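You operate a simulated robot arm through the tools that you are given. There is no shell and no other tool. Be economical: measure what you need, move in short steps, check, and stop when the job is done.

You run a simulated two-armed robot. Do the job below in one go: nothing can be reset, and whatever is moved stays where it is left.

TASK
Sand the blue ticket block to its ticket.
Fine: red block out to the free slot first; pocket four, hands off the bed, run till the counter matches; block back in its slot.

Only the result counts: the job must be done as asked and must still hold three seconds after the hand-in. Knocking over, shifting, dropping, spilling or breaking anything else fails it.

THE ROBOT
Two 7-joint arms with three-finger grippers on one trunk, on a base that drives. Base frame: it is fixed to the floor where the robot stands at the start and does not move with it; the origin is under the middle of the robot, x ahead of it, y to its left, z up. Units: cm, degrees, N and s.
The left shoulder is at the start at [8.2, 12.6, 113.3], the right one opposite. With the tool pointing down near the work surface each hand reaches from about 36 to 86 cm from the robot's upright axis, wherever it stands, measured 20 degrees to its own side. Places, roughly: counter four [40, 10, 80]; pocket four of the edge sander [50, 10, 90]; sander start button [40, -40, 90]; slot five of the sander rack [70, 0, 90]; slot six of the sander rack [70, -10, 90]. Payload 2.94 kg a hand.
The tool frame of a hand sits at the grasp point between the pads (the TCP): z along the fingers, y along the line on which they close. The tips reach 3 cm beyond it. The gripper opens to 12.8 cm. The gripper's body begins 9.3 cm behind the TCP.
Orientation is that of the tool frame in the base frame, as a unit quaternion [x, y, z, w]. With the fingers straight down and closing along the base's y, the tool's x points along the base's -x, its y along +y and its z along -z.

THE INTERFACE
- The arms move only by the tool drive_tool. It takes "left_rows", "right_rows" or both (then of equal length, played together; a hand with none holds still); each is a list of rows, each an object (a shift or turn left out is 0, a gripper value left out holds the last) with "grip": the gripper command, from -1 (fully open) to 1 (shut), values between in proportion; "linear": the shift along the base's x, y, z in cm, a list of three; "turn": the turn, a rotation vector about the base's x, y, z in degrees, a list of three. In form: [{"grip": grip, "linear": [dx, dy, dz], "turn": [wx, wy, wz]}, ...]. A call has 1 to 12 rows; each row shifts and turns the commanded pose from where the row before left it. Rows are played at 5 a second. More than 5 cm and 8.6 degrees between two rows, or a gripper value outside its range, and nothing of the call is played. Where a pose cannot be reached the arm comes as near as it can. A force on the tool above 40 N (or 10 N above the force at the start of the call, whichever is more), or a blocked arm, ends the call early, and 0.2 s more pass. The fingers move at their own pace and stop on an object; they squeeze with about 29 N. The grip force told is the motor's: it shows also when the fingers shut on nothing. Time passes only in rows, and 0.2 s behind the last, so rows that do not move let the fingers close. The reply holds the time, the measured pose of the TCP, the force on the tool along the base axes, the opening and the grip force, in the units named above and with some noise, with the torque about the TCP (base axes, N m) and any sound that the robot's microphone picked up, and new pictures: "show" is both (left out), scene, wrist or none (wrist: the cameras of the hands that moved).
- Cameras (640 x 400 px; columns grow to the right, rows downward): "scene" is now at [20.73, 0.91, 128.74]; the picture's right is [0.10, -1.00, 0.00], its down [-0.64, -0.06, -0.76] and it looks along [0.76, 0.07, -0.65] (base axes); focal length 214 px, centre (320, 200). "left" rides on the left gripper at [6.9, 1.5, -12] in its tool frame; the picture's right is [-0.21, 0.98, 0.00], its down [-0.82, -0.18, -0.54] and it looks along [-0.53, -0.12, 0.84] (tool axes); focal length 251 px, centre (320, 200). "right" rides on the right gripper at [6.9, -1.5, -12] in its tool frame; the picture's right is [0.21, 0.98, 0.00], its down [-0.82, 0.18, -0.54] and it looks along [-0.53, 0.12, 0.84] (tool axes); focal length 251 px, centre (320, 200). There is no depth. A picture from a camera that has moved, and an enlarged one, comes with that camera's place and axes in the base frame and with its lens.
- move_column(by): slides the trunk up (or, below 0, down) by that many cm; the arms and the scene camera ride with it, the base frame stays. It gives what a move gives, with no picture.
- steer(legs): drives the robot by 1 to 6 legs, each [ahead, left, turn to the left] in cm, cm and degrees, along the robot's own axes; the way and the turn of a leg run together, so that a leg with both is an arc; at most 150 cm and 180 degrees a leg. The arms and the cameras ride along, it lands a little off, and it stops where it bumps. It gives what a move gives, and a new picture of the scene camera.
- pan_tilt(pan, tilt): turns the head with the scene camera to pan (to the left, within 80 degrees either way) and tilt (down, from -29 to 69), counted from straight ahead of the robot. It gives what a move gives, and a new picture of the scene camera.
- enlarge(camera, box): a new picture of the part [left, top, right, bottom] of that camera's present view, enlarged. The clock stands still meanwhile.
- hand_in(): hands the job in; it is judged then, once.

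Go step by step. Nothing tells you exact positions but the pictures and the camera data: compare them with the known pose of the tool, close in by small moves and look again before you grip or let go. The budget is 120 turns and 260 pictures, counting those below and the enlarged ones. Unless the task says otherwise, let go and move clear before handing in, and close with one line.

The tools are called as a command line: name --argument value ..., lists and objects as JSON in quotes. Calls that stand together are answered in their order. drive_tool: Moves the arms, as the interface text tells. Its arguments: {"type":"object","properties":{"left_rows":{"type":"array","items":{"type":"object","properties":{"grip":{"type":"number"},"linear":{"type":"array","items":{"type":"number"}},"turn":{"type":"array","items":{"type":"number"}}}}},"right_rows":{"type":"array","items":{"type":"object","properties":{"grip":{"type":"number"},"linear":{"type":"array","items":{"type":"number"}},"turn":{"type":"array","items":{"type":"number"}}}}},"show":{"type":"string","enum":["both","scene","wrist","none"]}},"required":[]} The other tools are called the same way: move_column (by) slides the trunk up or down; steer (legs) drives the base; pan_tilt (pan, tilt) turns the head that bears the scene camera; enlarge (camera, box) takes an enlarged picture of a part of a camera's view; hand_in () hands the job in.

At the start:

```text
time: 0.0
left_tool_pos: [62.16, 32.88, 116.57]
left_ee_rot: [-0.001, 1.0, 0.0, 0.0]
left_contact_force: [0.5, -0.9, -0.3]
left_moment: [0.02, -0.02, -0.02]
left_opening: 12.81
left_grasp_force: 0.0
right_tool_pos: [38.41, -15.01, 119.01]
right_ee_rot: [0.0, 1.0, -0.001, 0.0]
right_contact_force: [0.0, 0.0, 0.6]
right_moment: [-0.02, -0.01, 0.01]
right_opening: 12.8
right_grasp_force: 0.0
trunk travel left (down, up): [-35.0, 19.7]
robot x, y, heading: [0.08, -0.09, -0.1]
head pan, tilt: [5.5, 40.2]
```

scene: 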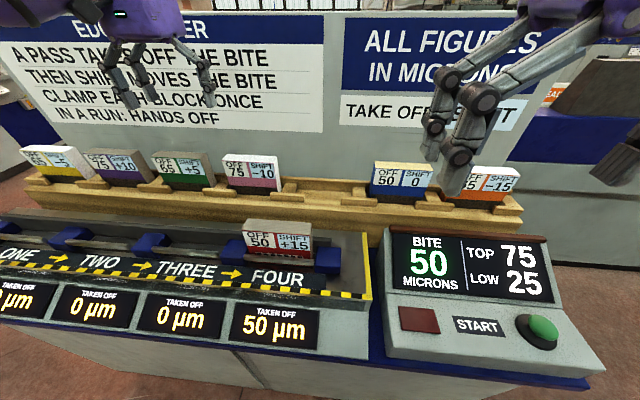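
right: 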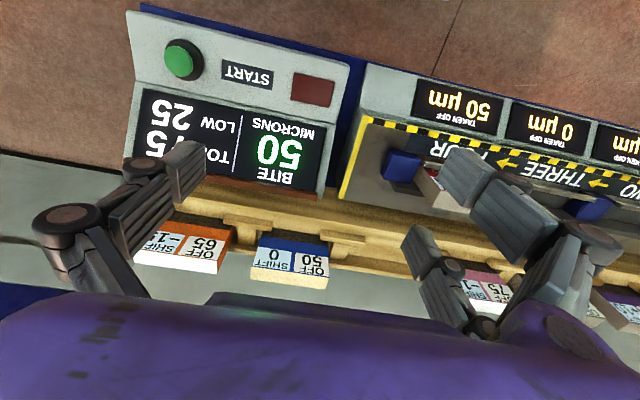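
left: 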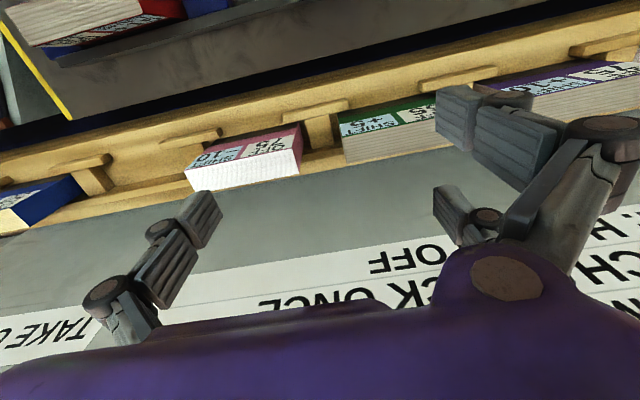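

I see the rack with blocks, the sander with a red block in pocket four and the blue block in the rack. First I'll read the signs and labels closely.

enlarge --camera "scene" --box '[320, 140, 640, 340]'

enlarge --camera "scene" --box '[0, 140, 320, 340]'

pan_tilt --pan -5 --tilt 25

```text
2.00 times, centred on (480, 240) of scene
camera zoom: at [20.73, 0.91, 128.74], right [0.1, -1.0, 0.0], down [-0.64, -0.06, -0.76], along [0.76, 0.07, -0.65], focal length 429 px, centre (0, 120)
```

zoom: 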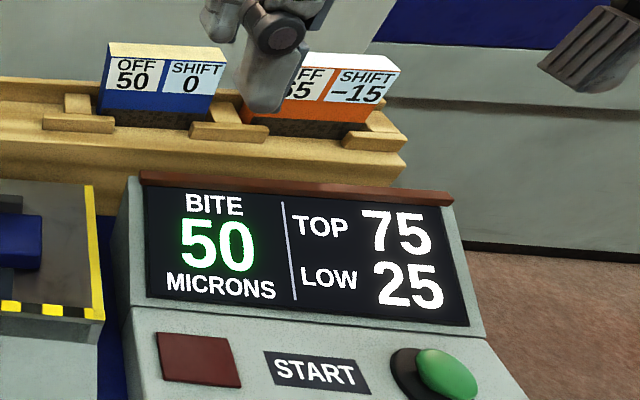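

```text
2.00 times, centred on (160, 240) of scene
camera zoom: at [20.73, 0.91, 128.74], right [0.1, -1.0, 0.0], down [-0.64, -0.06, -0.76], along [0.76, 0.07, -0.65], focal length 429 px, centre (640, 120)
```

zoom: 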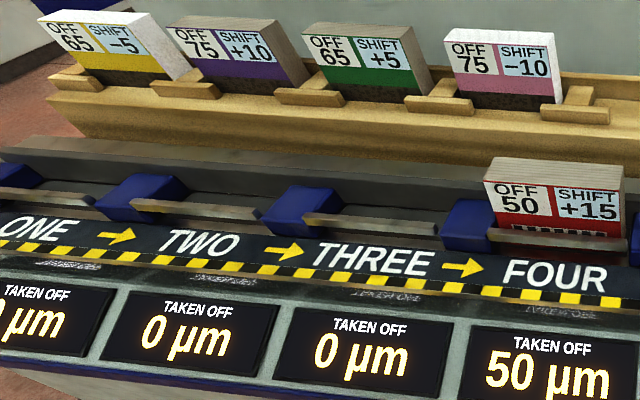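

```text
time: 0.8
left_tool_pos: [62.08, 32.81, 116.63]
left_ee_rot: [0.0, 1.0, 0.0, 0.0]
left_contact_force: [0.0, -0.3, -0.2]
left_moment: [0.05, 0.03, 0.02]
left_opening: 12.79
left_grasp_force: 0.0
right_tool_pos: [38.48, -15.1, 119.07]
right_ee_rot: [0.001, 1.0, 0.0, 0.001]
right_contact_force: [-0.1, -0.4, 0.2]
right_moment: [-0.01, -0.01, 0.0]
right_opening: 12.8
right_grasp_force: 0.1
trunk travel left (down, up): [-35.0, 19.7]
robot x, y, heading: [-0.09, 0.34, 0.0]
head pan, tilt: [-5.0, 25.0]
camera scene: at [21.46, -0.71, 131.1], right [-0.09, -1.0, 0.0], down [-0.42, 0.04, -0.91], along [0.9, -0.08, -0.42], focal length 214 px, centre (320, 200)
```

scene: 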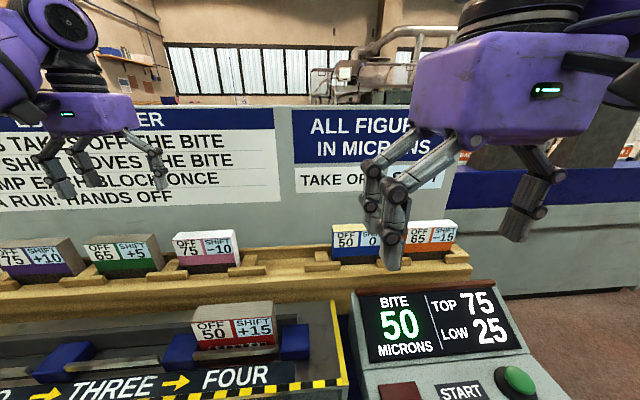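

The blue ticket reads OFF 50, SHIFT 0; the bite is 50, so one pass should do. The blocks are about 16 cm wide, so I'll grip across their thickness; I'll turn the right hand 90° and move it out of view to read the rest.

drive_tool --right_rows '[{"linear": [0, -2, 0], "turn": [0, 0, 8.5]}, {"linear": [0, -2, 0], "turn": [0, 0, 8.5]}, {"linear": [0, -2, 0], "turn": [0, 0, 8.5]}, {"linear": [0, -2, 0], "turn": [0, 0, 8.5]}, {"linear": [0, -2, 0], "turn": [0, 0, 8.5]}, {"linear": [0, -2, 0], "turn": [0, 0, 8.5]}, {"linear": [0, -2, 0], "turn": [0, 0, 8.5]}, {"linear": [0, -2, 0], "turn": [0, 0, 8.5]}, {"linear": [0, -2, 0], "turn": [0, 0, 8.5]}, {"linear": [0, -2, 0], "turn": [0, 0, 8.5]}, {"linear": [0, -2, 0], "turn": [0, 0, 5]}]'

```text
time: 3.2
left_tool_pos: [61.98, 32.74, 116.64]
left_ee_rot: [0.0, 1.0, 0.0, 0.0]
left_contact_force: [-0.4, -1.0, -0.3]
left_moment: [0.02, -0.04, 0.03]
left_opening: 12.81
left_grasp_force: 0.0
right_tool_pos: [29.71, -19.15, 114.2]
right_ee_rot: [0.707, -0.707, -0.001, 0.0]
right_contact_force: [0.2, -0.5, 0.0]
right_moment: [0.0, 0.01, 0.01]
right_opening: 12.81
right_grasp_force: 0.1
right hand out of reach, approached as far as the arm can: row 7, 8, 9, 10, 11
trunk travel left (down, up): [-35.0, 19.7]
robot x, y, heading: [-0.13, 0.11, -0.1]
head pan, tilt: [-5.0, 25.0]
camera scene: at [21.44, -0.72, 131.11], right [-0.09, -1.0, 0.0], down [-0.42, 0.04, -0.91], along [0.9, -0.08, -0.42], focal length 214 px, centre (320, 200)
camera right: at [31.23, -26.13, 126.25], right [-0.98, -0.21, 0.0], down [-0.18, 0.82, 0.54], along [-0.12, 0.53, -0.84], focal length 251 px, centre (320, 200)
```

scene: 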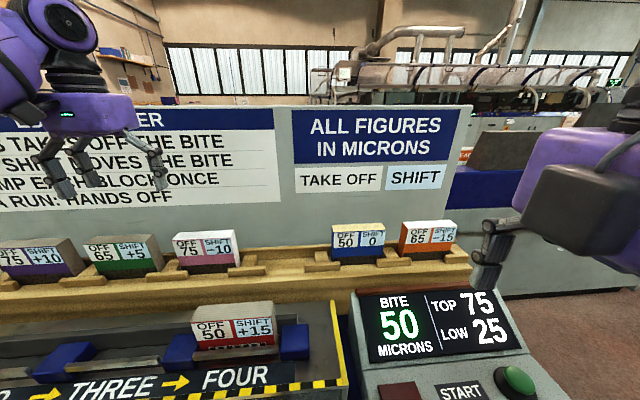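
right: 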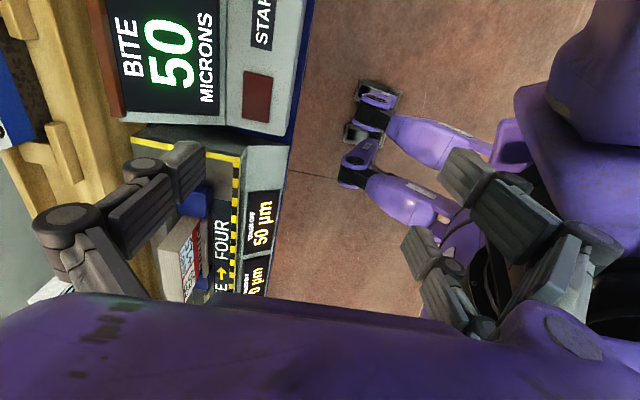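

Signs: take-off at left, shift at right, all in microns. Now I'll bring the right hand over toward pocket four to look at the red block from above.

drive_tool --right_rows '[{"linear": [3, 3, 0]}, {"linear": [3, 4, 0]}, {"linear": [3, 4, 0]}, {"linear": [3, 4, 0]}, {"linear": [2, 4, 0]}, {"linear": [0, 4, 0]}]'

```text
time: 4.6
left_tool_pos: [62.09, 33.05, 116.61]
left_ee_rot: [0.0, 1.0, 0.0, 0.0]
left_contact_force: [-0.2, -0.6, 0.0]
left_moment: [-0.07, 0.03, -0.02]
left_opening: 12.8
left_grasp_force: 0.0
right_tool_pos: [44.13, 3.88, 114.43]
right_ee_rot: [0.707, -0.707, 0.001, 0.0]
right_contact_force: [0.0, 0.4, -1.1]
right_moment: [-0.07, 0.01, 0.0]
right_opening: 12.82
right_grasp_force: 0.0
trunk travel left (down, up): [-35.0, 19.7]
robot x, y, heading: [0.41, -0.05, 0.2]
head pan, tilt: [-5.0, 25.0]
camera scene: at [21.46, -0.54, 131.11], right [-0.09, -1.0, 0.0], down [-0.42, 0.04, -0.91], along [0.9, -0.08, -0.42], focal length 214 px, centre (320, 200)
camera right: at [45.59, -3.01, 126.46], right [-0.98, -0.21, 0.0], down [-0.18, 0.82, 0.54], along [-0.12, 0.53, -0.84], focal length 251 px, centre (320, 200)
```

scene: 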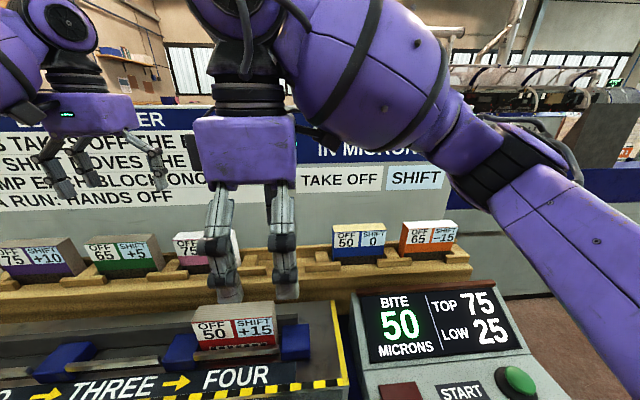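
right: 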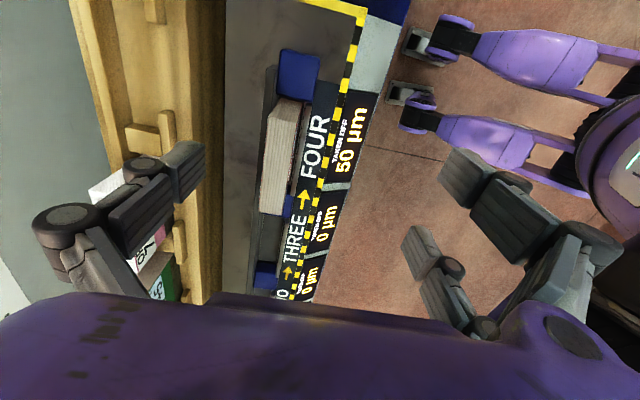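

enlarge --camera "right" --box '[200, 30, 360, 130]'

enlarge --camera "right" --box '[200, 120, 360, 220]'

enlarge --camera "scene" --box '[170, 280, 330, 380]'

enlarge --camera "scene" --box '[300, 200, 460, 300]'

```text
4.00 times, centred on (280, 80) of right
camera zoom: at [45.59, -3.01, 126.46], right [-0.98, -0.21, 0.0], down [-0.18, 0.82, 0.54], along [-0.12, 0.53, -0.84], focal length 1006 px, centre (480, 680)
```

zoom: 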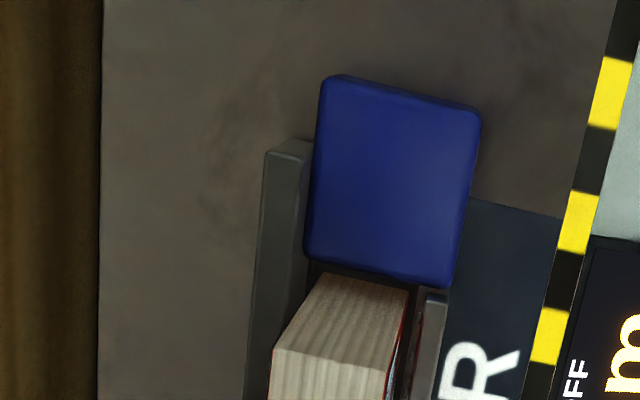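

```text
4.00 times, centred on (280, 170) of right
camera zoom: at [45.59, -3.01, 126.46], right [-0.98, -0.21, 0.0], down [-0.18, 0.82, 0.54], along [-0.12, 0.53, -0.84], focal length 1006 px, centre (480, 320)
```

zoom: 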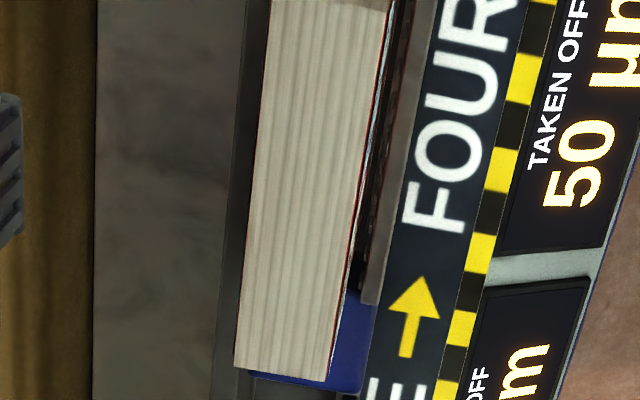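

```text
4.00 times, centred on (250, 330) of scene
camera zoom: at [21.46, -0.54, 131.11], right [-0.09, -1.0, 0.0], down [-0.42, 0.04, -0.91], along [0.9, -0.08, -0.42], focal length 858 px, centre (600, -320)
```

zoom: 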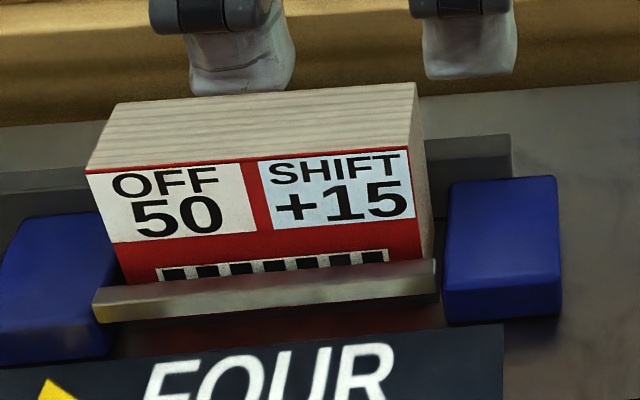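

```text
4.00 times, centred on (380, 250) of scene
camera zoom: at [21.46, -0.54, 131.11], right [-0.09, -1.0, 0.0], down [-0.42, 0.04, -0.91], along [0.9, -0.08, -0.42], focal length 858 px, centre (80, 0)
```

zoom: 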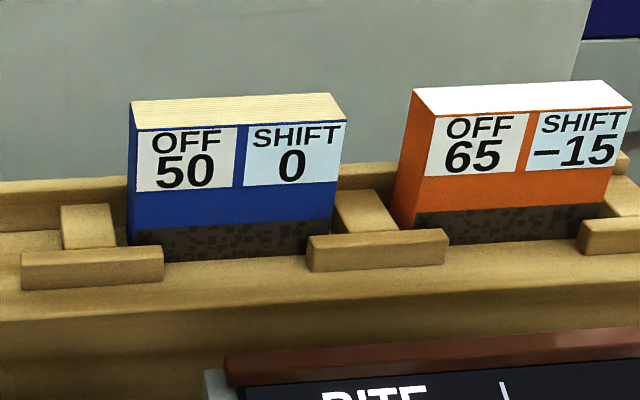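

Red block measured: centre about x 47.8, y 11.7, top z 98.5, 13 cm long, 3.3 cm thick; rails reach about z 92. I'll hover right above it and check.

drive_tool --right_rows '[{"linear": [1.3, 2.6, 0]}, {"linear": [1.2, 2.6, 0]}, {"linear": [1.2, 2.6, -2.4]}, {"linear": [0, 0, -4]}, {"linear": [0, 0, -4]}, {}]'

```text
time: 6.0
left_tool_pos: [62.05, 32.84, 116.72]
left_ee_rot: [-0.001, 1.0, 0.0, 0.0]
left_contact_force: [0.2, -0.5, -0.4]
left_moment: [0.01, -0.01, 0.01]
left_opening: 12.8
left_grasp_force: 0.1
right_tool_pos: [46.67, 11.34, 103.57]
right_ee_rot: [-0.707, 0.707, 0.001, 0.0]
right_contact_force: [-0.4, -0.2, 0.0]
right_moment: [0.03, -0.01, 0.06]
right_opening: 12.81
right_grasp_force: 0.0
right hand out of reach, approached as far as the arm can: row 3
trunk travel left (down, up): [-35.0, 19.7]
robot x, y, heading: [-0.08, -0.05, 0.1]
head pan, tilt: [-5.0, 25.0]
camera scene: at [21.44, -0.7, 131.12], right [-0.09, -1.0, 0.0], down [-0.42, 0.04, -0.91], along [0.9, -0.08, -0.42], focal length 214 px, centre (320, 200)
camera right: at [48.21, 4.46, 115.6], right [-0.98, -0.21, 0.0], down [-0.18, 0.82, 0.54], along [-0.12, 0.53, -0.84], focal length 251 px, centre (320, 200)
```

scene: 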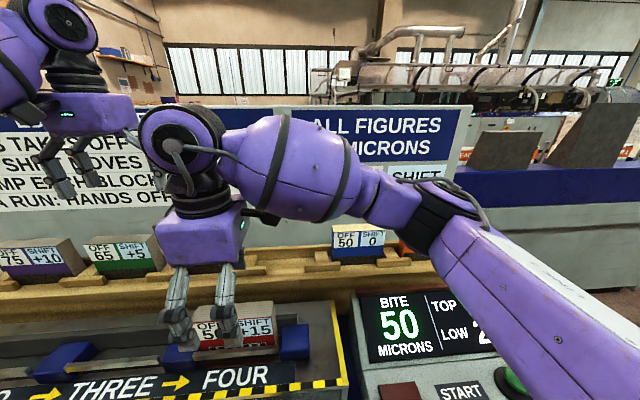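
right: 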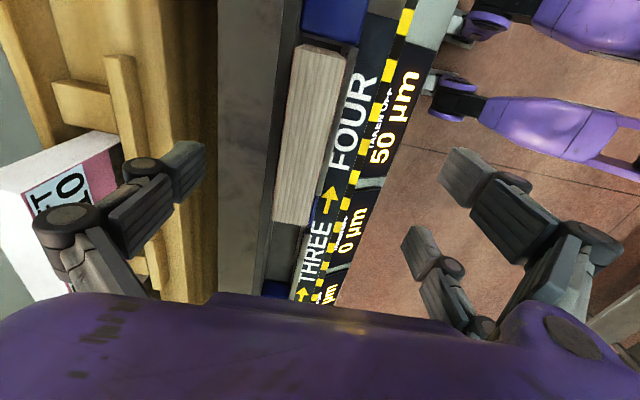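

Estimate confirmed (centre x ≈ 47.6, y ≈ 11.7). Descending to grip height and closing.

drive_tool --right_rows '[{"linear": [0.95, 0.35, -2]}, {"linear": [0, 0, -2]}, {"linear": [0, 0, -2]}, {}]'

```text
time: 7.0
left_tool_pos: [62.03, 32.74, 116.56]
left_ee_rot: [0.0, 1.0, 0.001, 0.001]
left_contact_force: [-0.2, 0.3, 0.6]
left_moment: [-0.01, 0.02, 0.0]
left_opening: 12.83
left_grasp_force: 0.1
right_tool_pos: [46.63, 11.55, 98.73]
right_ee_rot: [-0.706, 0.708, 0.001, 0.001]
right_contact_force: [-0.4, -0.2, 0.5]
right_moment: [0.03, -0.04, 0.01]
right_opening: 12.79
right_grasp_force: 0.1
right hand out of reach, approached as far as the arm can: row 1, 3
trunk travel left (down, up): [-35.0, 19.7]
robot x, y, heading: [0.15, -0.12, -0.1]
head pan, tilt: [-5.0, 25.0]
camera scene: at [21.43, -0.71, 131.12], right [-0.09, -1.0, 0.0], down [-0.42, 0.04, -0.91], along [0.9, -0.08, -0.42], focal length 214 px, centre (320, 200)
camera right: at [48.26, 4.67, 110.76], right [-0.98, -0.21, 0.0], down [-0.18, 0.82, 0.54], along [-0.11, 0.53, -0.84], focal length 251 px, centre (320, 200)
```

scene: 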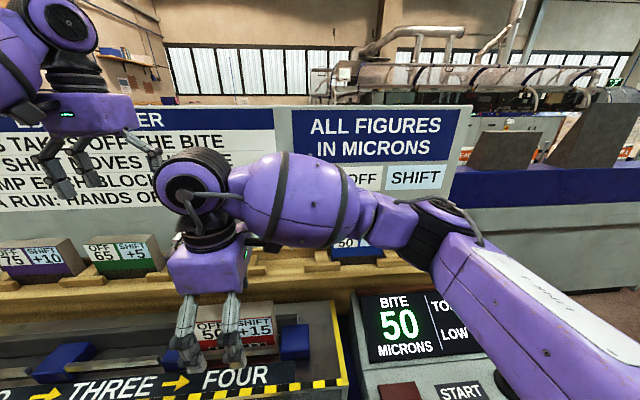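
right: 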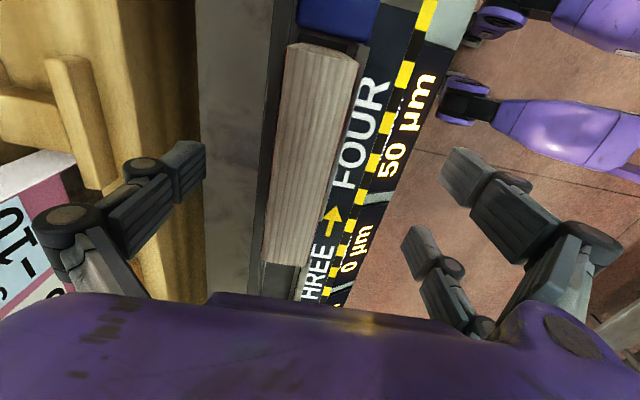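

The right arm is at its inner limit here. I'll lift, then shift the robot left and slightly back so pocket and rack both lie comfortably in reach.

drive_tool --right_rows '[{"linear": [0, 0, 4]}, {"linear": [0, 0, 4]}, {"linear": [0, -1, 4]}]' --show "none"

steer --legs '[[-4, 20, 0]]'

```text
time: 7.8
left_tool_pos: [61.92, 32.78, 116.62]
left_ee_rot: [0.0, 1.0, 0.0, 0.0]
left_contact_force: [-0.4, -0.3, 0.2]
left_moment: [0.03, -0.02, -0.03]
left_opening: 12.78
left_grasp_force: 0.1
right_tool_pos: [46.36, 10.62, 110.67]
right_ee_rot: [-0.707, 0.707, 0.0, -0.001]
right_contact_force: [-0.9, 0.6, -0.2]
right_moment: [0.03, 0.0, 0.05]
right_opening: 12.75
right_grasp_force: 0.1
trunk travel left (down, up): [-35.0, 19.7]
robot x, y, heading: [0.07, -0.14, 0.1]
head pan, tilt: [-5.0, 25.0]
```

```text
time: 10.2
left_tool_pos: [58.27, 52.54, 116.62]
left_ee_rot: [0.001, 1.0, 0.0, 0.0]
left_contact_force: [0.1, 0.2, -0.6]
left_moment: [-0.04, -0.04, 0.04]
left_opening: 12.8
left_grasp_force: 0.0
right_tool_pos: [42.55, 30.5, 110.71]
right_ee_rot: [-0.707, 0.707, 0.0, 0.0]
right_contact_force: [0.2, 0.2, 0.1]
right_moment: [0.04, 0.01, -0.04]
right_opening: 12.8
right_grasp_force: 0.1
trunk travel left (down, up): [-35.0, 19.7]
robot x, y, heading: [-3.82, 19.94, 0.0]
head pan, tilt: [-5.0, 25.0]
camera scene: at [17.54, 19.17, 131.11], right [-0.09, -1.0, 0.0], down [-0.42, 0.04, -0.91], along [0.9, -0.08, -0.42], focal length 214 px, centre (320, 200)
```

scene: 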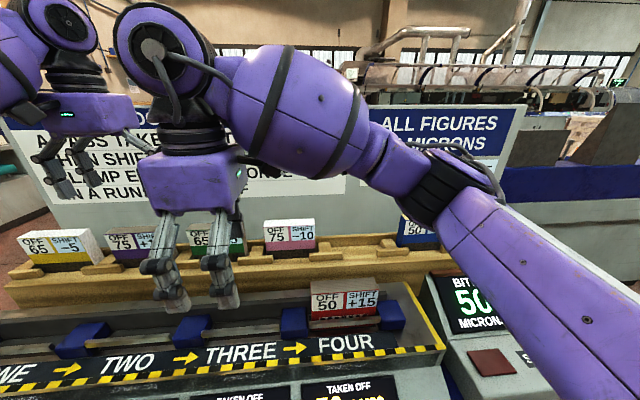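

drive_tool --right_rows '[{"linear": [1, -4, 0]}, {"linear": [1, -4, 0]}, {"linear": [1, -4, 0]}, {"linear": [1, -4, 0]}, {"linear": [1.15, -2.8, 0]}, {"linear": [0, 0, -3.5]}, {"linear": [0, 0, -3.2]}, {}]'

```text
time: 12.0
left_tool_pos: [58.18, 52.6, 116.62]
left_ee_rot: [0.0, 1.0, 0.0, 0.0]
left_contact_force: [0.2, -0.4, -0.1]
left_moment: [-0.02, -0.01, -0.01]
left_opening: 12.79
left_grasp_force: 0.1
right_tool_pos: [39.14, 14.7, 102.88]
right_ee_rot: [-0.706, 0.708, 0.001, 0.0]
right_contact_force: [-0.3, 0.0, 0.4]
right_moment: [0.01, -0.02, 0.03]
right_opening: 12.8
right_grasp_force: 0.1
right hand out of reach, approached as far as the arm can: row 1, 2, 3, 4, 5
trunk travel left (down, up): [-35.0, 19.7]
robot x, y, heading: [-4.11, 19.88, -0.2]
head pan, tilt: [-5.0, 25.0]
camera scene: at [17.52, 19.18, 131.11], right [-0.09, -1.0, 0.0], down [-0.42, 0.04, -0.91], along [0.9, -0.08, -0.42], focal length 214 px, centre (320, 200)
camera right: at [40.62, 7.92, 115.03], right [-0.98, -0.21, 0.0], down [-0.18, 0.82, 0.54], along [-0.11, 0.53, -0.84], focal length 251 px, centre (320, 200)
```

scene: 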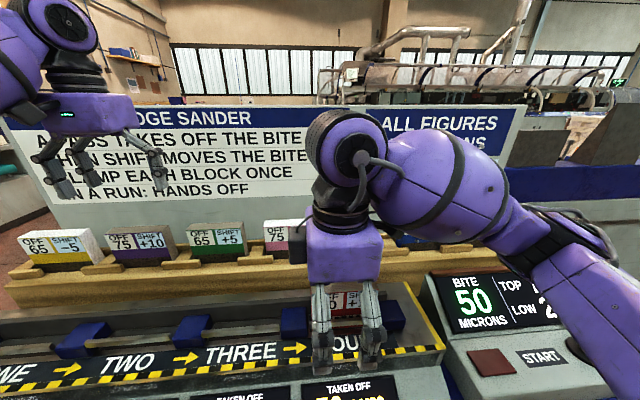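
right: 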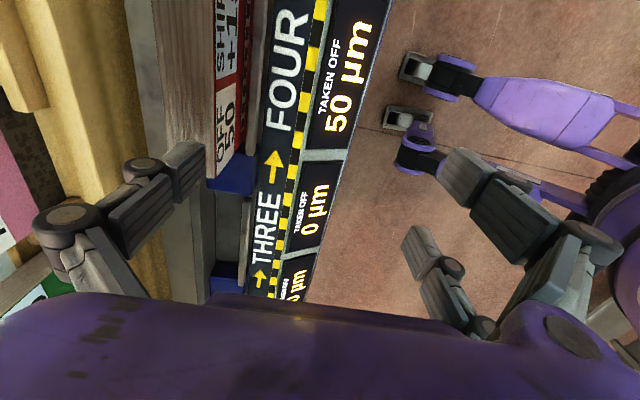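

drive_tool --right_rows '[{"linear": [0, 0, 3]}, {"linear": [3, -1, 0]}, {"linear": [3, -1, 0]}, {"linear": [2.5, -1, 0]}, {}]' --show "none"

```text
time: 13.2
left_tool_pos: [58.26, 52.65, 116.47]
left_ee_rot: [0.0, 1.0, 0.0, 0.0]
left_contact_force: [0.0, -0.2, -0.2]
left_moment: [-0.02, 0.02, 0.01]
left_opening: 12.8
left_grasp_force: 0.0
right_tool_pos: [39.49, 15.02, 105.83]
right_ee_rot: [-0.705, 0.709, 0.0, 0.0]
right_contact_force: [0.2, 0.6, 0.9]
right_moment: [0.03, -0.03, -0.03]
right_opening: 12.77
right_grasp_force: 0.1
right hand out of reach, approached as far as the arm can: row 2, 3, 4
trunk travel left (down, up): [-35.0, 19.7]
robot x, y, heading: [-3.95, 19.7, 0.1]
head pan, tilt: [-5.0, 25.0]
```

The wrist is at a joint limit with this yaw. I'll lift and rotate the hand the other way (−180° in total).

drive_tool --right_rows '[{"linear": [0, 0, 4]}, {"linear": [0, 0, 4], "turn": [0, 0, -8.5]}, {"turn": [0, 0, -8.5]}, {"turn": [0, 0, -8.5]}, {"turn": [0, 0, -8.5]}, {"turn": [0, 0, -8.5]}, {"turn": [0, 0, -8.5]}, {"turn": [0, 0, -8.5]}, {"turn": [0, 0, -8.5]}, {"turn": [0, 0, -8.5]}, {"turn": [0, 0, -8.5]}, {"turn": [0, 0, -5]}]' --show "none"

drive_tool --right_rows '[{"turn": [0, 0, -8.5]}, {"turn": [0, 0, -8.5]}, {"turn": [0, 0, -8.5]}, {"turn": [0, 0, -8.5]}, {"turn": [0, 0, -8.5]}, {"turn": [0, 0, -8.5]}, {"turn": [0, 0, -8.5]}, {"turn": [0, 0, -8.5]}, {"turn": [0, 0, -8.5]}, {"turn": [0, 0, -8.5]}, {"turn": [0, 0, -5]}]'

```text
time: 15.8
left_tool_pos: [58.26, 52.67, 116.64]
left_ee_rot: [0.001, 1.0, 0.001, 0.0]
left_contact_force: [0.0, 0.2, -0.2]
left_moment: [0.02, 0.0, -0.05]
left_opening: 12.79
left_grasp_force: 0.0
right_tool_pos: [39.41, 15.17, 114.05]
right_ee_rot: [0.003, 1.0, 0.0, 0.0]
right_contact_force: [0.8, 0.2, 0.6]
right_moment: [-0.02, -0.03, 0.02]
right_opening: 12.79
right_grasp_force: 0.1
trunk travel left (down, up): [-35.0, 19.7]
robot x, y, heading: [-3.88, 19.74, 0.0]
head pan, tilt: [-5.0, 25.0]
```

```text
time: 18.2
left_tool_pos: [58.21, 52.52, 116.61]
left_ee_rot: [0.0, 1.0, 0.0, 0.0]
left_contact_force: [-1.0, -0.5, -0.8]
left_moment: [0.01, 0.02, -0.01]
left_opening: 12.81
left_grasp_force: 0.0
right_tool_pos: [39.47, 15.2, 113.89]
right_ee_rot: [0.709, 0.705, -0.001, 0.001]
right_contact_force: [-0.3, 0.8, 0.6]
right_moment: [0.01, -0.01, 0.01]
right_opening: 12.81
right_grasp_force: 0.1
trunk travel left (down, up): [-35.0, 19.7]
robot x, y, heading: [-4.04, 19.97, -0.0]
head pan, tilt: [-5.0, 25.0]
camera scene: at [17.54, 19.17, 131.11], right [-0.09, -1.0, 0.0], down [-0.42, 0.04, -0.91], along [0.9, -0.08, -0.42], focal length 214 px, centre (320, 200)
camera right: at [37.89, 22.1, 125.97], right [0.98, 0.21, 0.0], down [0.18, -0.82, 0.54], along [0.11, -0.53, -0.84], focal length 251 px, centre (320, 200)
```

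scene: 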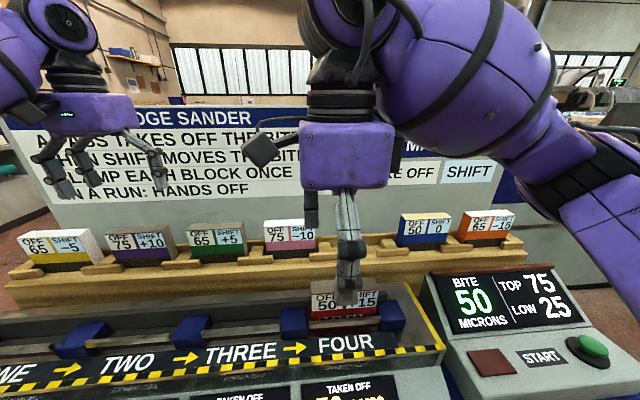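
right: 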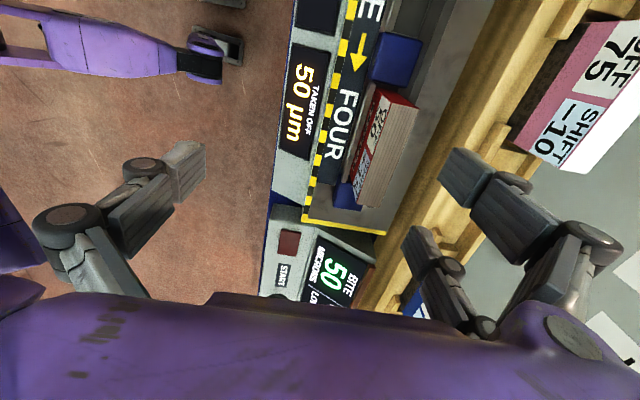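

That orientation is reachable without complaint. Moving above the red block.

drive_tool --right_rows '[{"linear": [2.8, -1.2, 0]}, {"linear": [2.8, -1.2, 0]}, {"linear": [2.65, -1.1, -2]}, {"linear": [0, 0, -4]}, {"linear": [0, 0, -4], "turn": [0, 0, -0.3]}, {}]'

```text
time: 19.6
left_tool_pos: [58.14, 52.66, 116.74]
left_ee_rot: [0.001, 1.0, 0.0, 0.0]
left_contact_force: [0.3, -0.9, 0.5]
left_moment: [0.04, -0.01, -0.02]
left_opening: 12.84
left_grasp_force: 0.1
right_tool_pos: [47.49, 11.62, 103.71]
right_ee_rot: [0.709, 0.705, 0.0, 0.0]
right_contact_force: [-0.3, -0.4, 0.2]
right_moment: [-0.01, -0.01, -0.01]
right_opening: 12.78
right_grasp_force: 0.1
trunk travel left (down, up): [-35.0, 19.7]
robot x, y, heading: [-4.14, 19.82, -0.4]
head pan, tilt: [-5.0, 25.0]
camera scene: at [17.51, 19.18, 131.12], right [-0.09, -1.0, 0.0], down [-0.42, 0.04, -0.91], along [0.9, -0.08, -0.42], focal length 214 px, centre (320, 200)
camera right: at [46.11, 18.54, 115.8], right [0.98, 0.21, 0.0], down [0.17, -0.82, 0.54], along [0.11, -0.53, -0.84], focal length 251 px, centre (320, 200)
```

scene: 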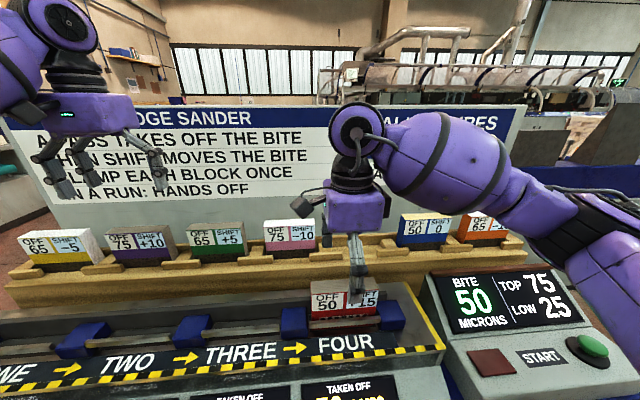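
right: 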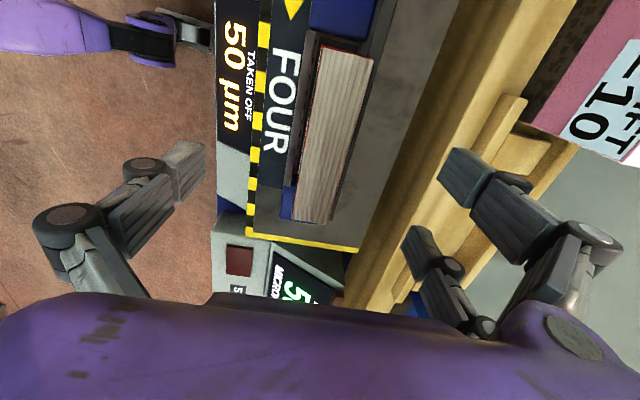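

Well centred. Descend, narrow the gripper to ~5 cm, and look.

drive_tool --right_rows '[{"linear": [0.3, 0.05, -2]}, {"linear": [0, 0, -2]}, {"linear": [0, 0, -2.2]}, {"grip": -0.2}, {"grip": 0.2}, {}]'

enlarge --camera "scene" --box '[280, 240, 440, 340]'

```text
time: 21.0
left_tool_pos: [58.29, 52.54, 116.69]
left_ee_rot: [0.0, 1.0, 0.0, -0.001]
left_contact_force: [0.3, -0.5, -0.2]
left_moment: [0.01, 0.0, -0.03]
left_opening: 12.8
left_grasp_force: 0.0
right_tool_pos: [47.94, 11.79, 97.71]
right_ee_rot: [0.71, 0.704, 0.0, 0.0]
right_contact_force: [0.5, 0.3, -0.4]
right_moment: [-0.03, 0.02, -0.01]
right_opening: 5.12
right_grasp_force: 0.0
trunk travel left (down, up): [-35.0, 19.7]
robot x, y, heading: [-4.01, 20.05, -0.0]
head pan, tilt: [-5.0, 25.0]
camera scene: at [17.54, 19.17, 131.11], right [-0.09, -1.0, 0.0], down [-0.42, 0.04, -0.91], along [0.9, -0.08, -0.42], focal length 214 px, centre (320, 200)
camera right: at [46.47, 18.69, 109.77], right [0.98, 0.21, 0.0], down [0.17, -0.82, 0.54], along [0.11, -0.53, -0.84], focal length 251 px, centre (320, 200)
```

scene: 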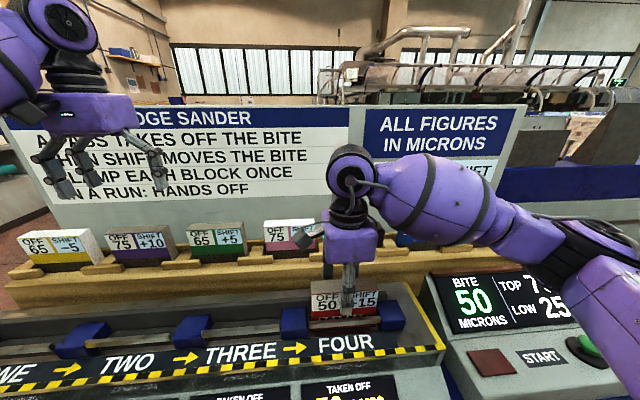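
right: 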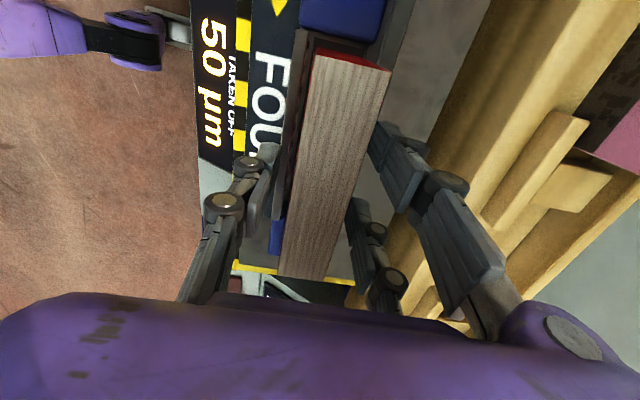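

```text
4.00 times, centred on (360, 290) of scene
camera zoom: at [17.54, 19.17, 131.11], right [-0.09, -1.0, 0.0], down [-0.42, 0.04, -0.91], along [0.9, -0.08, -0.42], focal length 858 px, centre (160, -160)
```

zoom: 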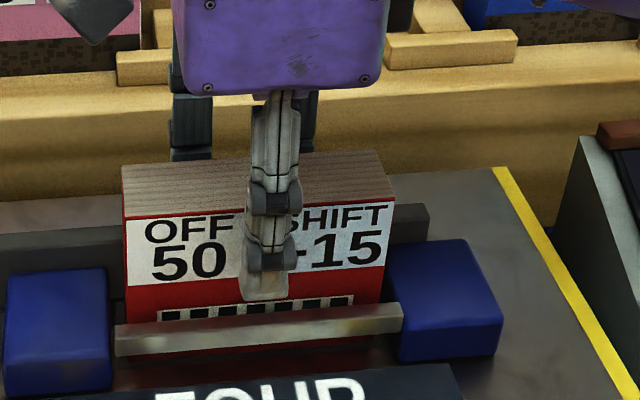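

Fingers straddle the block evenly and clear of the rails. Closing and lifting a bit.

drive_tool --right_rows '[{"grip": 0.4}, {"grip": 1}, {"grip": 1}, {"grip": 1}]' --show "none"

drive_tool --right_rows '[{"linear": [0, 0, 1.5]}, {"linear": [0, 0, 2]}, {"linear": [0, 0, 3]}, {"linear": [0, 0, 3]}, {"linear": [0, 0, 3]}, {}]'

```text
time: 22.0
left_tool_pos: [58.26, 52.55, 116.7]
left_ee_rot: [0.001, 1.0, 0.0, 0.0]
left_contact_force: [0.4, -0.2, 0.2]
left_moment: [-0.01, 0.01, -0.02]
left_opening: 12.81
left_grasp_force: 0.0
right_tool_pos: [47.91, 11.74, 97.78]
right_ee_rot: [0.71, 0.704, 0.0, 0.0]
right_contact_force: [0.7, 0.5, 0.0]
right_moment: [0.01, 0.02, -0.05]
right_opening: 3.19
right_grasp_force: 29.1
trunk travel left (down, up): [-35.0, 19.7]
robot x, y, heading: [-4.0, 19.8, -0.1]
head pan, tilt: [-5.0, 25.0]
```

```text
time: 23.4
left_tool_pos: [58.29, 52.73, 116.51]
left_ee_rot: [0.001, 1.0, -0.001, -0.001]
left_contact_force: [1.2, 0.0, 0.3]
left_moment: [-0.01, 0.06, 0.01]
left_opening: 12.82
left_grasp_force: 0.1
right_tool_pos: [47.97, 11.59, 110.17]
right_ee_rot: [0.709, 0.705, 0.0, 0.0]
right_contact_force: [-0.7, -0.4, -3.6]
right_moment: [-0.01, 0.0, 0.0]
right_opening: 3.15
right_grasp_force: 28.9
trunk travel left (down, up): [-35.0, 19.7]
robot x, y, heading: [-3.65, 19.8, -0.4]
head pan, tilt: [-5.0, 25.0]
camera scene: at [17.61, 19.15, 131.09], right [-0.09, -1.0, 0.0], down [-0.42, 0.04, -0.91], along [0.9, -0.08, -0.42], focal length 214 px, centre (320, 200)
camera right: at [46.55, 18.64, 122.08], right [0.98, 0.21, 0.0], down [0.17, -0.82, 0.54], along [0.11, -0.53, -0.84], focal length 251 px, centre (320, 200)
```

scene: 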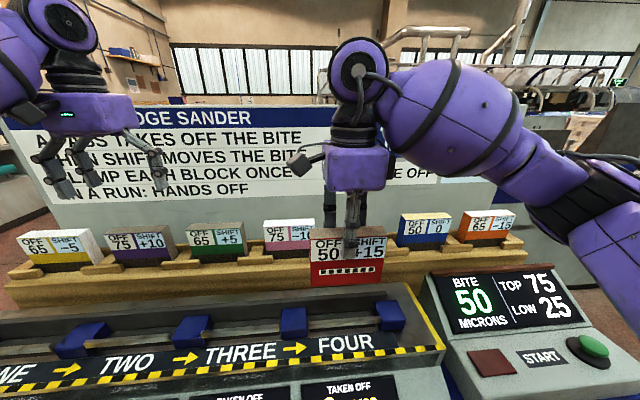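
right: 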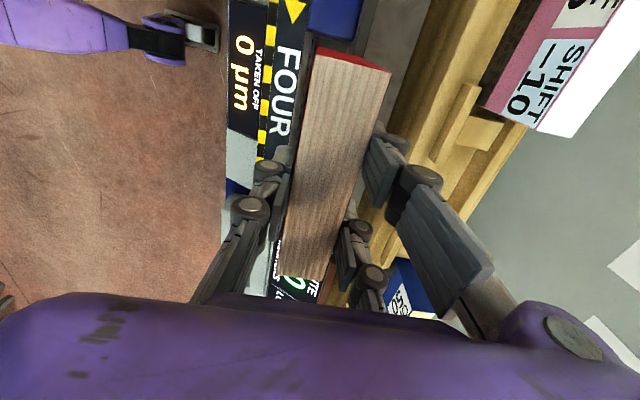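

The red block is out and counter four reset to 0. Now measure the block's height and the slots of the rack.

enlarge --camera "scene" --box '[250, 200, 410, 300]'

enlarge --camera "scene" --box '[370, 190, 530, 290]'

```text
4.00 times, centred on (330, 250) of scene
camera zoom: at [17.61, 19.15, 131.09], right [-0.09, -1.0, 0.0], down [-0.42, 0.04, -0.91], along [0.9, -0.08, -0.42], focal length 858 px, centre (280, 0)
```

zoom: 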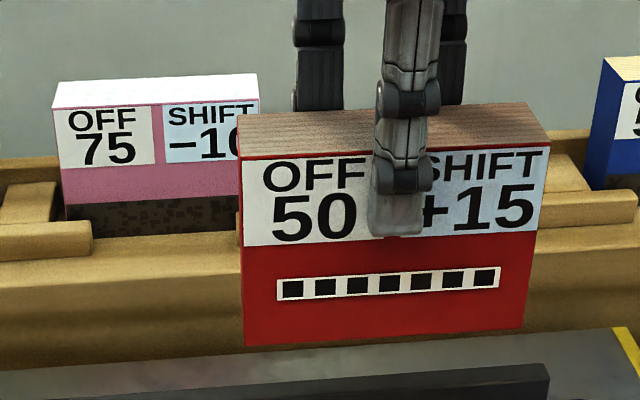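

```text
4.00 times, centred on (450, 240) of scene
camera zoom: at [17.61, 19.15, 131.09], right [-0.09, -1.0, 0.0], down [-0.42, 0.04, -0.91], along [0.9, -0.08, -0.42], focal length 858 px, centre (-200, 40)
```

zoom: 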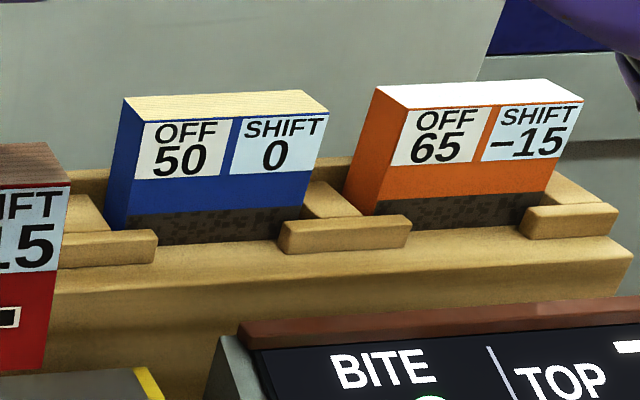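

Blocks are 10.3 cm tall; slot five's centre should be at about x 66, y 4.35, floor z ≈ 92. Moving the red block over it at safe height.

drive_tool --right_rows '[{"linear": [0, -3.6, 1]}, {"linear": [2, -3.65, 1]}, {"linear": [4, 0, 0]}, {"linear": [4, 0, 0]}, {"linear": [4, 0, 0]}, {"linear": [3, 0, 0]}, {}]'

enlarge --camera "scene" --box '[280, 170, 440, 270]'

enlarge --camera "right" --box '[200, 0, 520, 200]'

```text
time: 25.0
left_tool_pos: [58.24, 52.57, 116.65]
left_ee_rot: [0.0, 1.0, 0.0, 0.0]
left_contact_force: [-0.9, -0.6, 0.0]
left_moment: [-0.02, -0.03, 0.0]
left_opening: 12.78
left_grasp_force: 0.0
right_tool_pos: [64.94, 4.35, 112.37]
right_ee_rot: [0.709, 0.705, -0.001, 0.001]
right_contact_force: [-0.2, -0.5, -3.0]
right_moment: [0.01, 0.01, -0.04]
right_opening: 3.14
right_grasp_force: 29.4
trunk travel left (down, up): [-35.0, 19.7]
robot x, y, heading: [-3.94, 19.55, -0.0]
head pan, tilt: [-5.0, 25.0]
camera scene: at [17.52, 19.12, 131.11], right [-0.09, -1.0, 0.0], down [-0.42, 0.04, -0.91], along [0.9, -0.08, -0.42], focal length 214 px, centre (320, 200)
camera right: at [63.41, 11.3, 124.41], right [0.98, 0.21, 0.0], down [0.17, -0.82, 0.54], along [0.11, -0.53, -0.84], focal length 251 px, centre (320, 200)
```

scene: 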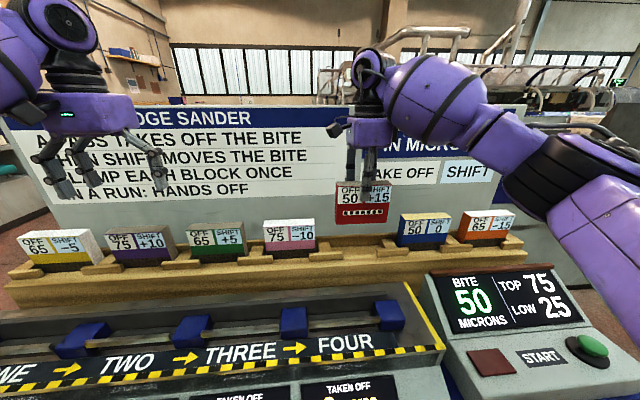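
right: 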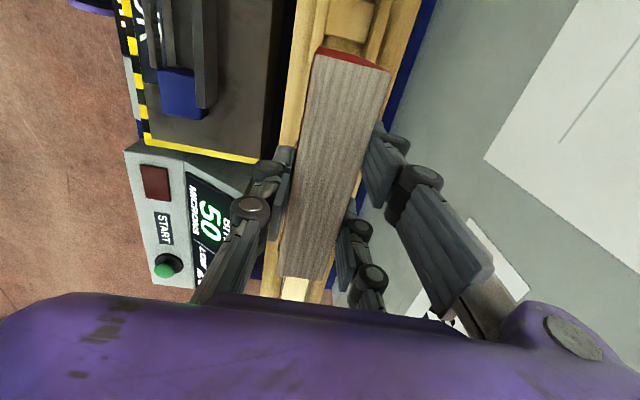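

```text
4.00 times, centred on (360, 220) of scene
camera zoom: at [17.52, 19.12, 131.11], right [-0.09, -1.0, 0.0], down [-0.42, 0.04, -0.91], along [0.9, -0.08, -0.42], focal length 858 px, centre (160, 120)
```

zoom: 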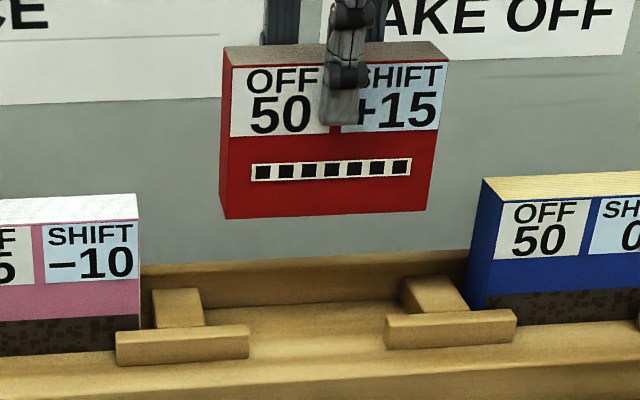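

```text
2.00 times, centred on (360, 100) of right
camera zoom: at [63.41, 11.3, 124.41], right [0.98, 0.21, 0.0], down [0.17, -0.82, 0.54], along [0.11, -0.53, -0.84], focal length 503 px, centre (240, 400)
```

zoom: 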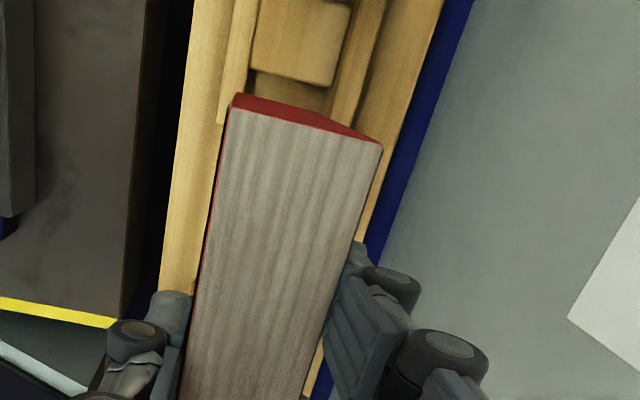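

Slot five lies between two T-shaped spacers. I'll align to x ≈ 66, lower until the bottom is just above the lugs (~z 95.8), and check alignment with the neighbours.

drive_tool --right_rows '[{"linear": [1.05, 0.05, 0]}, {"linear": [0, 0, -2]}, {"linear": [0, 0, -3]}, {"linear": [0, 0, -1.7]}, {}]'

enlarge --camera "scene" --box '[280, 180, 440, 280]'

enlarge --camera "right" --box '[200, 0, 440, 150]'

```text
time: 26.2
left_tool_pos: [58.16, 52.72, 116.64]
left_ee_rot: [0.001, 1.0, 0.0, 0.0]
left_contact_force: [-0.3, 0.9, 0.4]
left_moment: [0.01, 0.0, 0.0]
left_opening: 12.79
left_grasp_force: 0.1
right_tool_pos: [65.91, 4.45, 105.61]
right_ee_rot: [0.71, 0.704, -0.001, 0.001]
right_contact_force: [1.2, 0.7, -3.3]
right_moment: [-0.03, 0.01, 0.0]
right_opening: 3.16
right_grasp_force: 29.1
trunk travel left (down, up): [-35.0, 19.7]
robot x, y, heading: [-4.1, 19.98, 0.1]
head pan, tilt: [-5.0, 25.0]
camera scene: at [17.57, 19.16, 131.11], right [-0.09, -1.0, 0.0], down [-0.42, 0.04, -0.91], along [0.9, -0.08, -0.42], focal length 214 px, centre (320, 200)
camera right: at [64.39, 11.47, 117.63], right [0.98, 0.21, 0.0], down [0.17, -0.82, 0.54], along [0.11, -0.53, -0.84], focal length 251 px, centre (320, 200)
```

scene: 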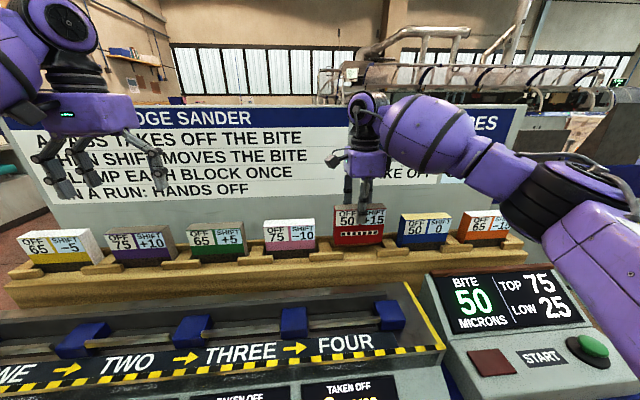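
right: 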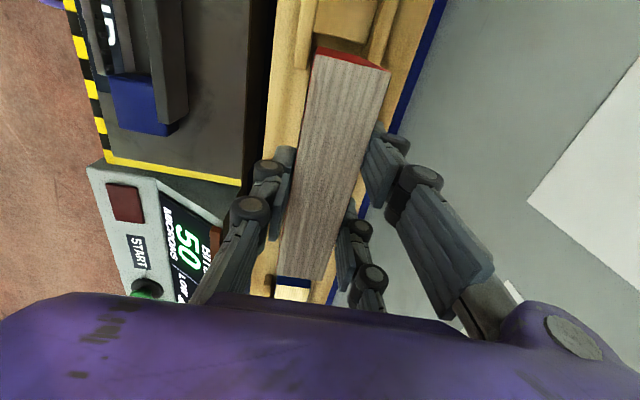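

```text
4.00 times, centred on (360, 230) of scene
camera zoom: at [17.57, 19.16, 131.11], right [-0.09, -1.0, 0.0], down [-0.42, 0.04, -0.91], along [0.9, -0.08, -0.42], focal length 858 px, centre (160, 80)
```

zoom: 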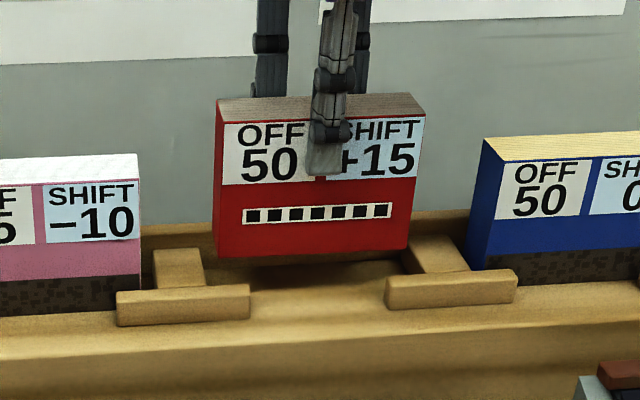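

```text
2.67 times, centred on (320, 75) of right
camera zoom: at [64.39, 11.47, 117.63], right [0.98, 0.21, 0.0], down [0.17, -0.82, 0.54], along [0.11, -0.53, -0.84], focal length 670 px, centre (320, 533)
```

zoom: 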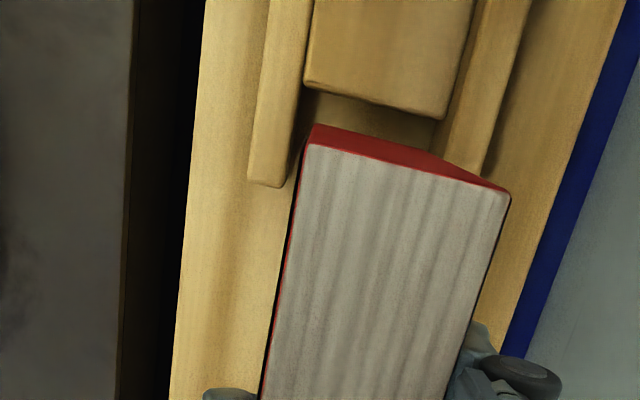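

Clearances look about 0.8 cm each side in y and 0.5 in x. Lowering into the slot.

drive_tool --right_rows '[{"linear": [0.05, -0.05, -1]}, {"linear": [0, 0, -1]}, {"linear": [0, 0, -1]}, {}]'

enlarge --camera "scene" --box '[280, 180, 440, 280]'

```text
time: 27.2
left_tool_pos: [58.34, 52.68, 116.57]
left_ee_rot: [0.001, 1.0, 0.0, 0.001]
left_contact_force: [-0.6, 0.2, -0.3]
left_moment: [0.0, -0.03, -0.03]
left_opening: 12.81
left_grasp_force: 0.0
right_tool_pos: [66.02, 4.48, 102.66]
right_ee_rot: [0.71, 0.704, 0.0, 0.0]
right_contact_force: [-0.2, 0.0, -3.9]
right_moment: [0.01, -0.01, 0.06]
right_opening: 3.15
right_grasp_force: 29.1
trunk travel left (down, up): [-35.0, 19.7]
robot x, y, heading: [-3.98, 20.01, 0.0]
head pan, tilt: [-5.0, 25.0]
camera scene: at [17.57, 19.17, 131.11], right [-0.09, -1.0, 0.0], down [-0.42, 0.04, -0.91], along [0.9, -0.08, -0.42], focal length 214 px, centre (320, 200)
camera right: at [64.55, 11.41, 114.63], right [0.98, 0.21, 0.0], down [0.17, -0.82, 0.54], along [0.11, -0.53, -0.84], focal length 251 px, centre (320, 200)
```

scene: 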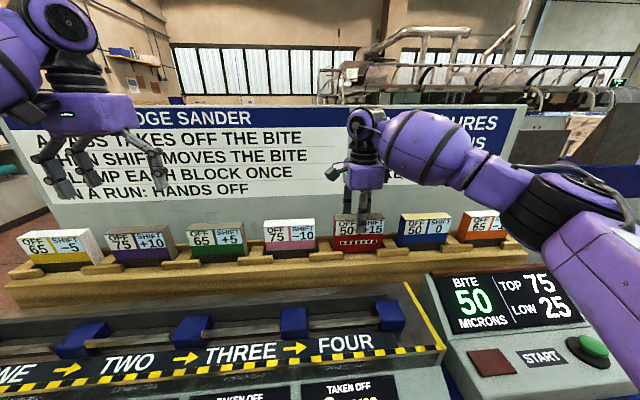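
right: 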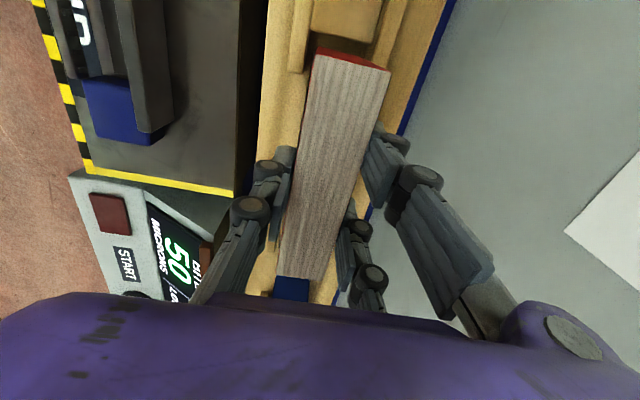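

```text
4.00 times, centred on (360, 230) of scene
camera zoom: at [17.57, 19.17, 131.11], right [-0.09, -1.0, 0.0], down [-0.42, 0.04, -0.91], along [0.9, -0.08, -0.42], focal length 858 px, centre (160, 80)
```

zoom: 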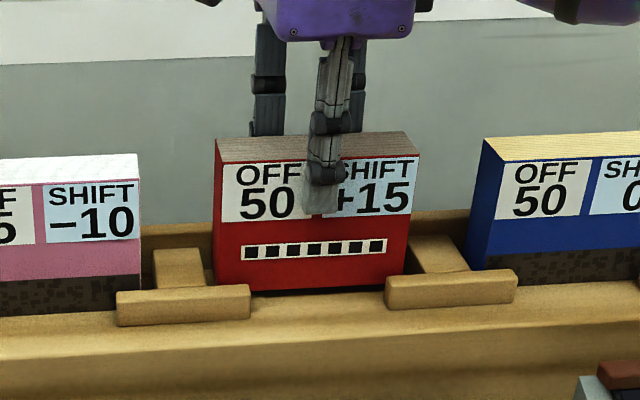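

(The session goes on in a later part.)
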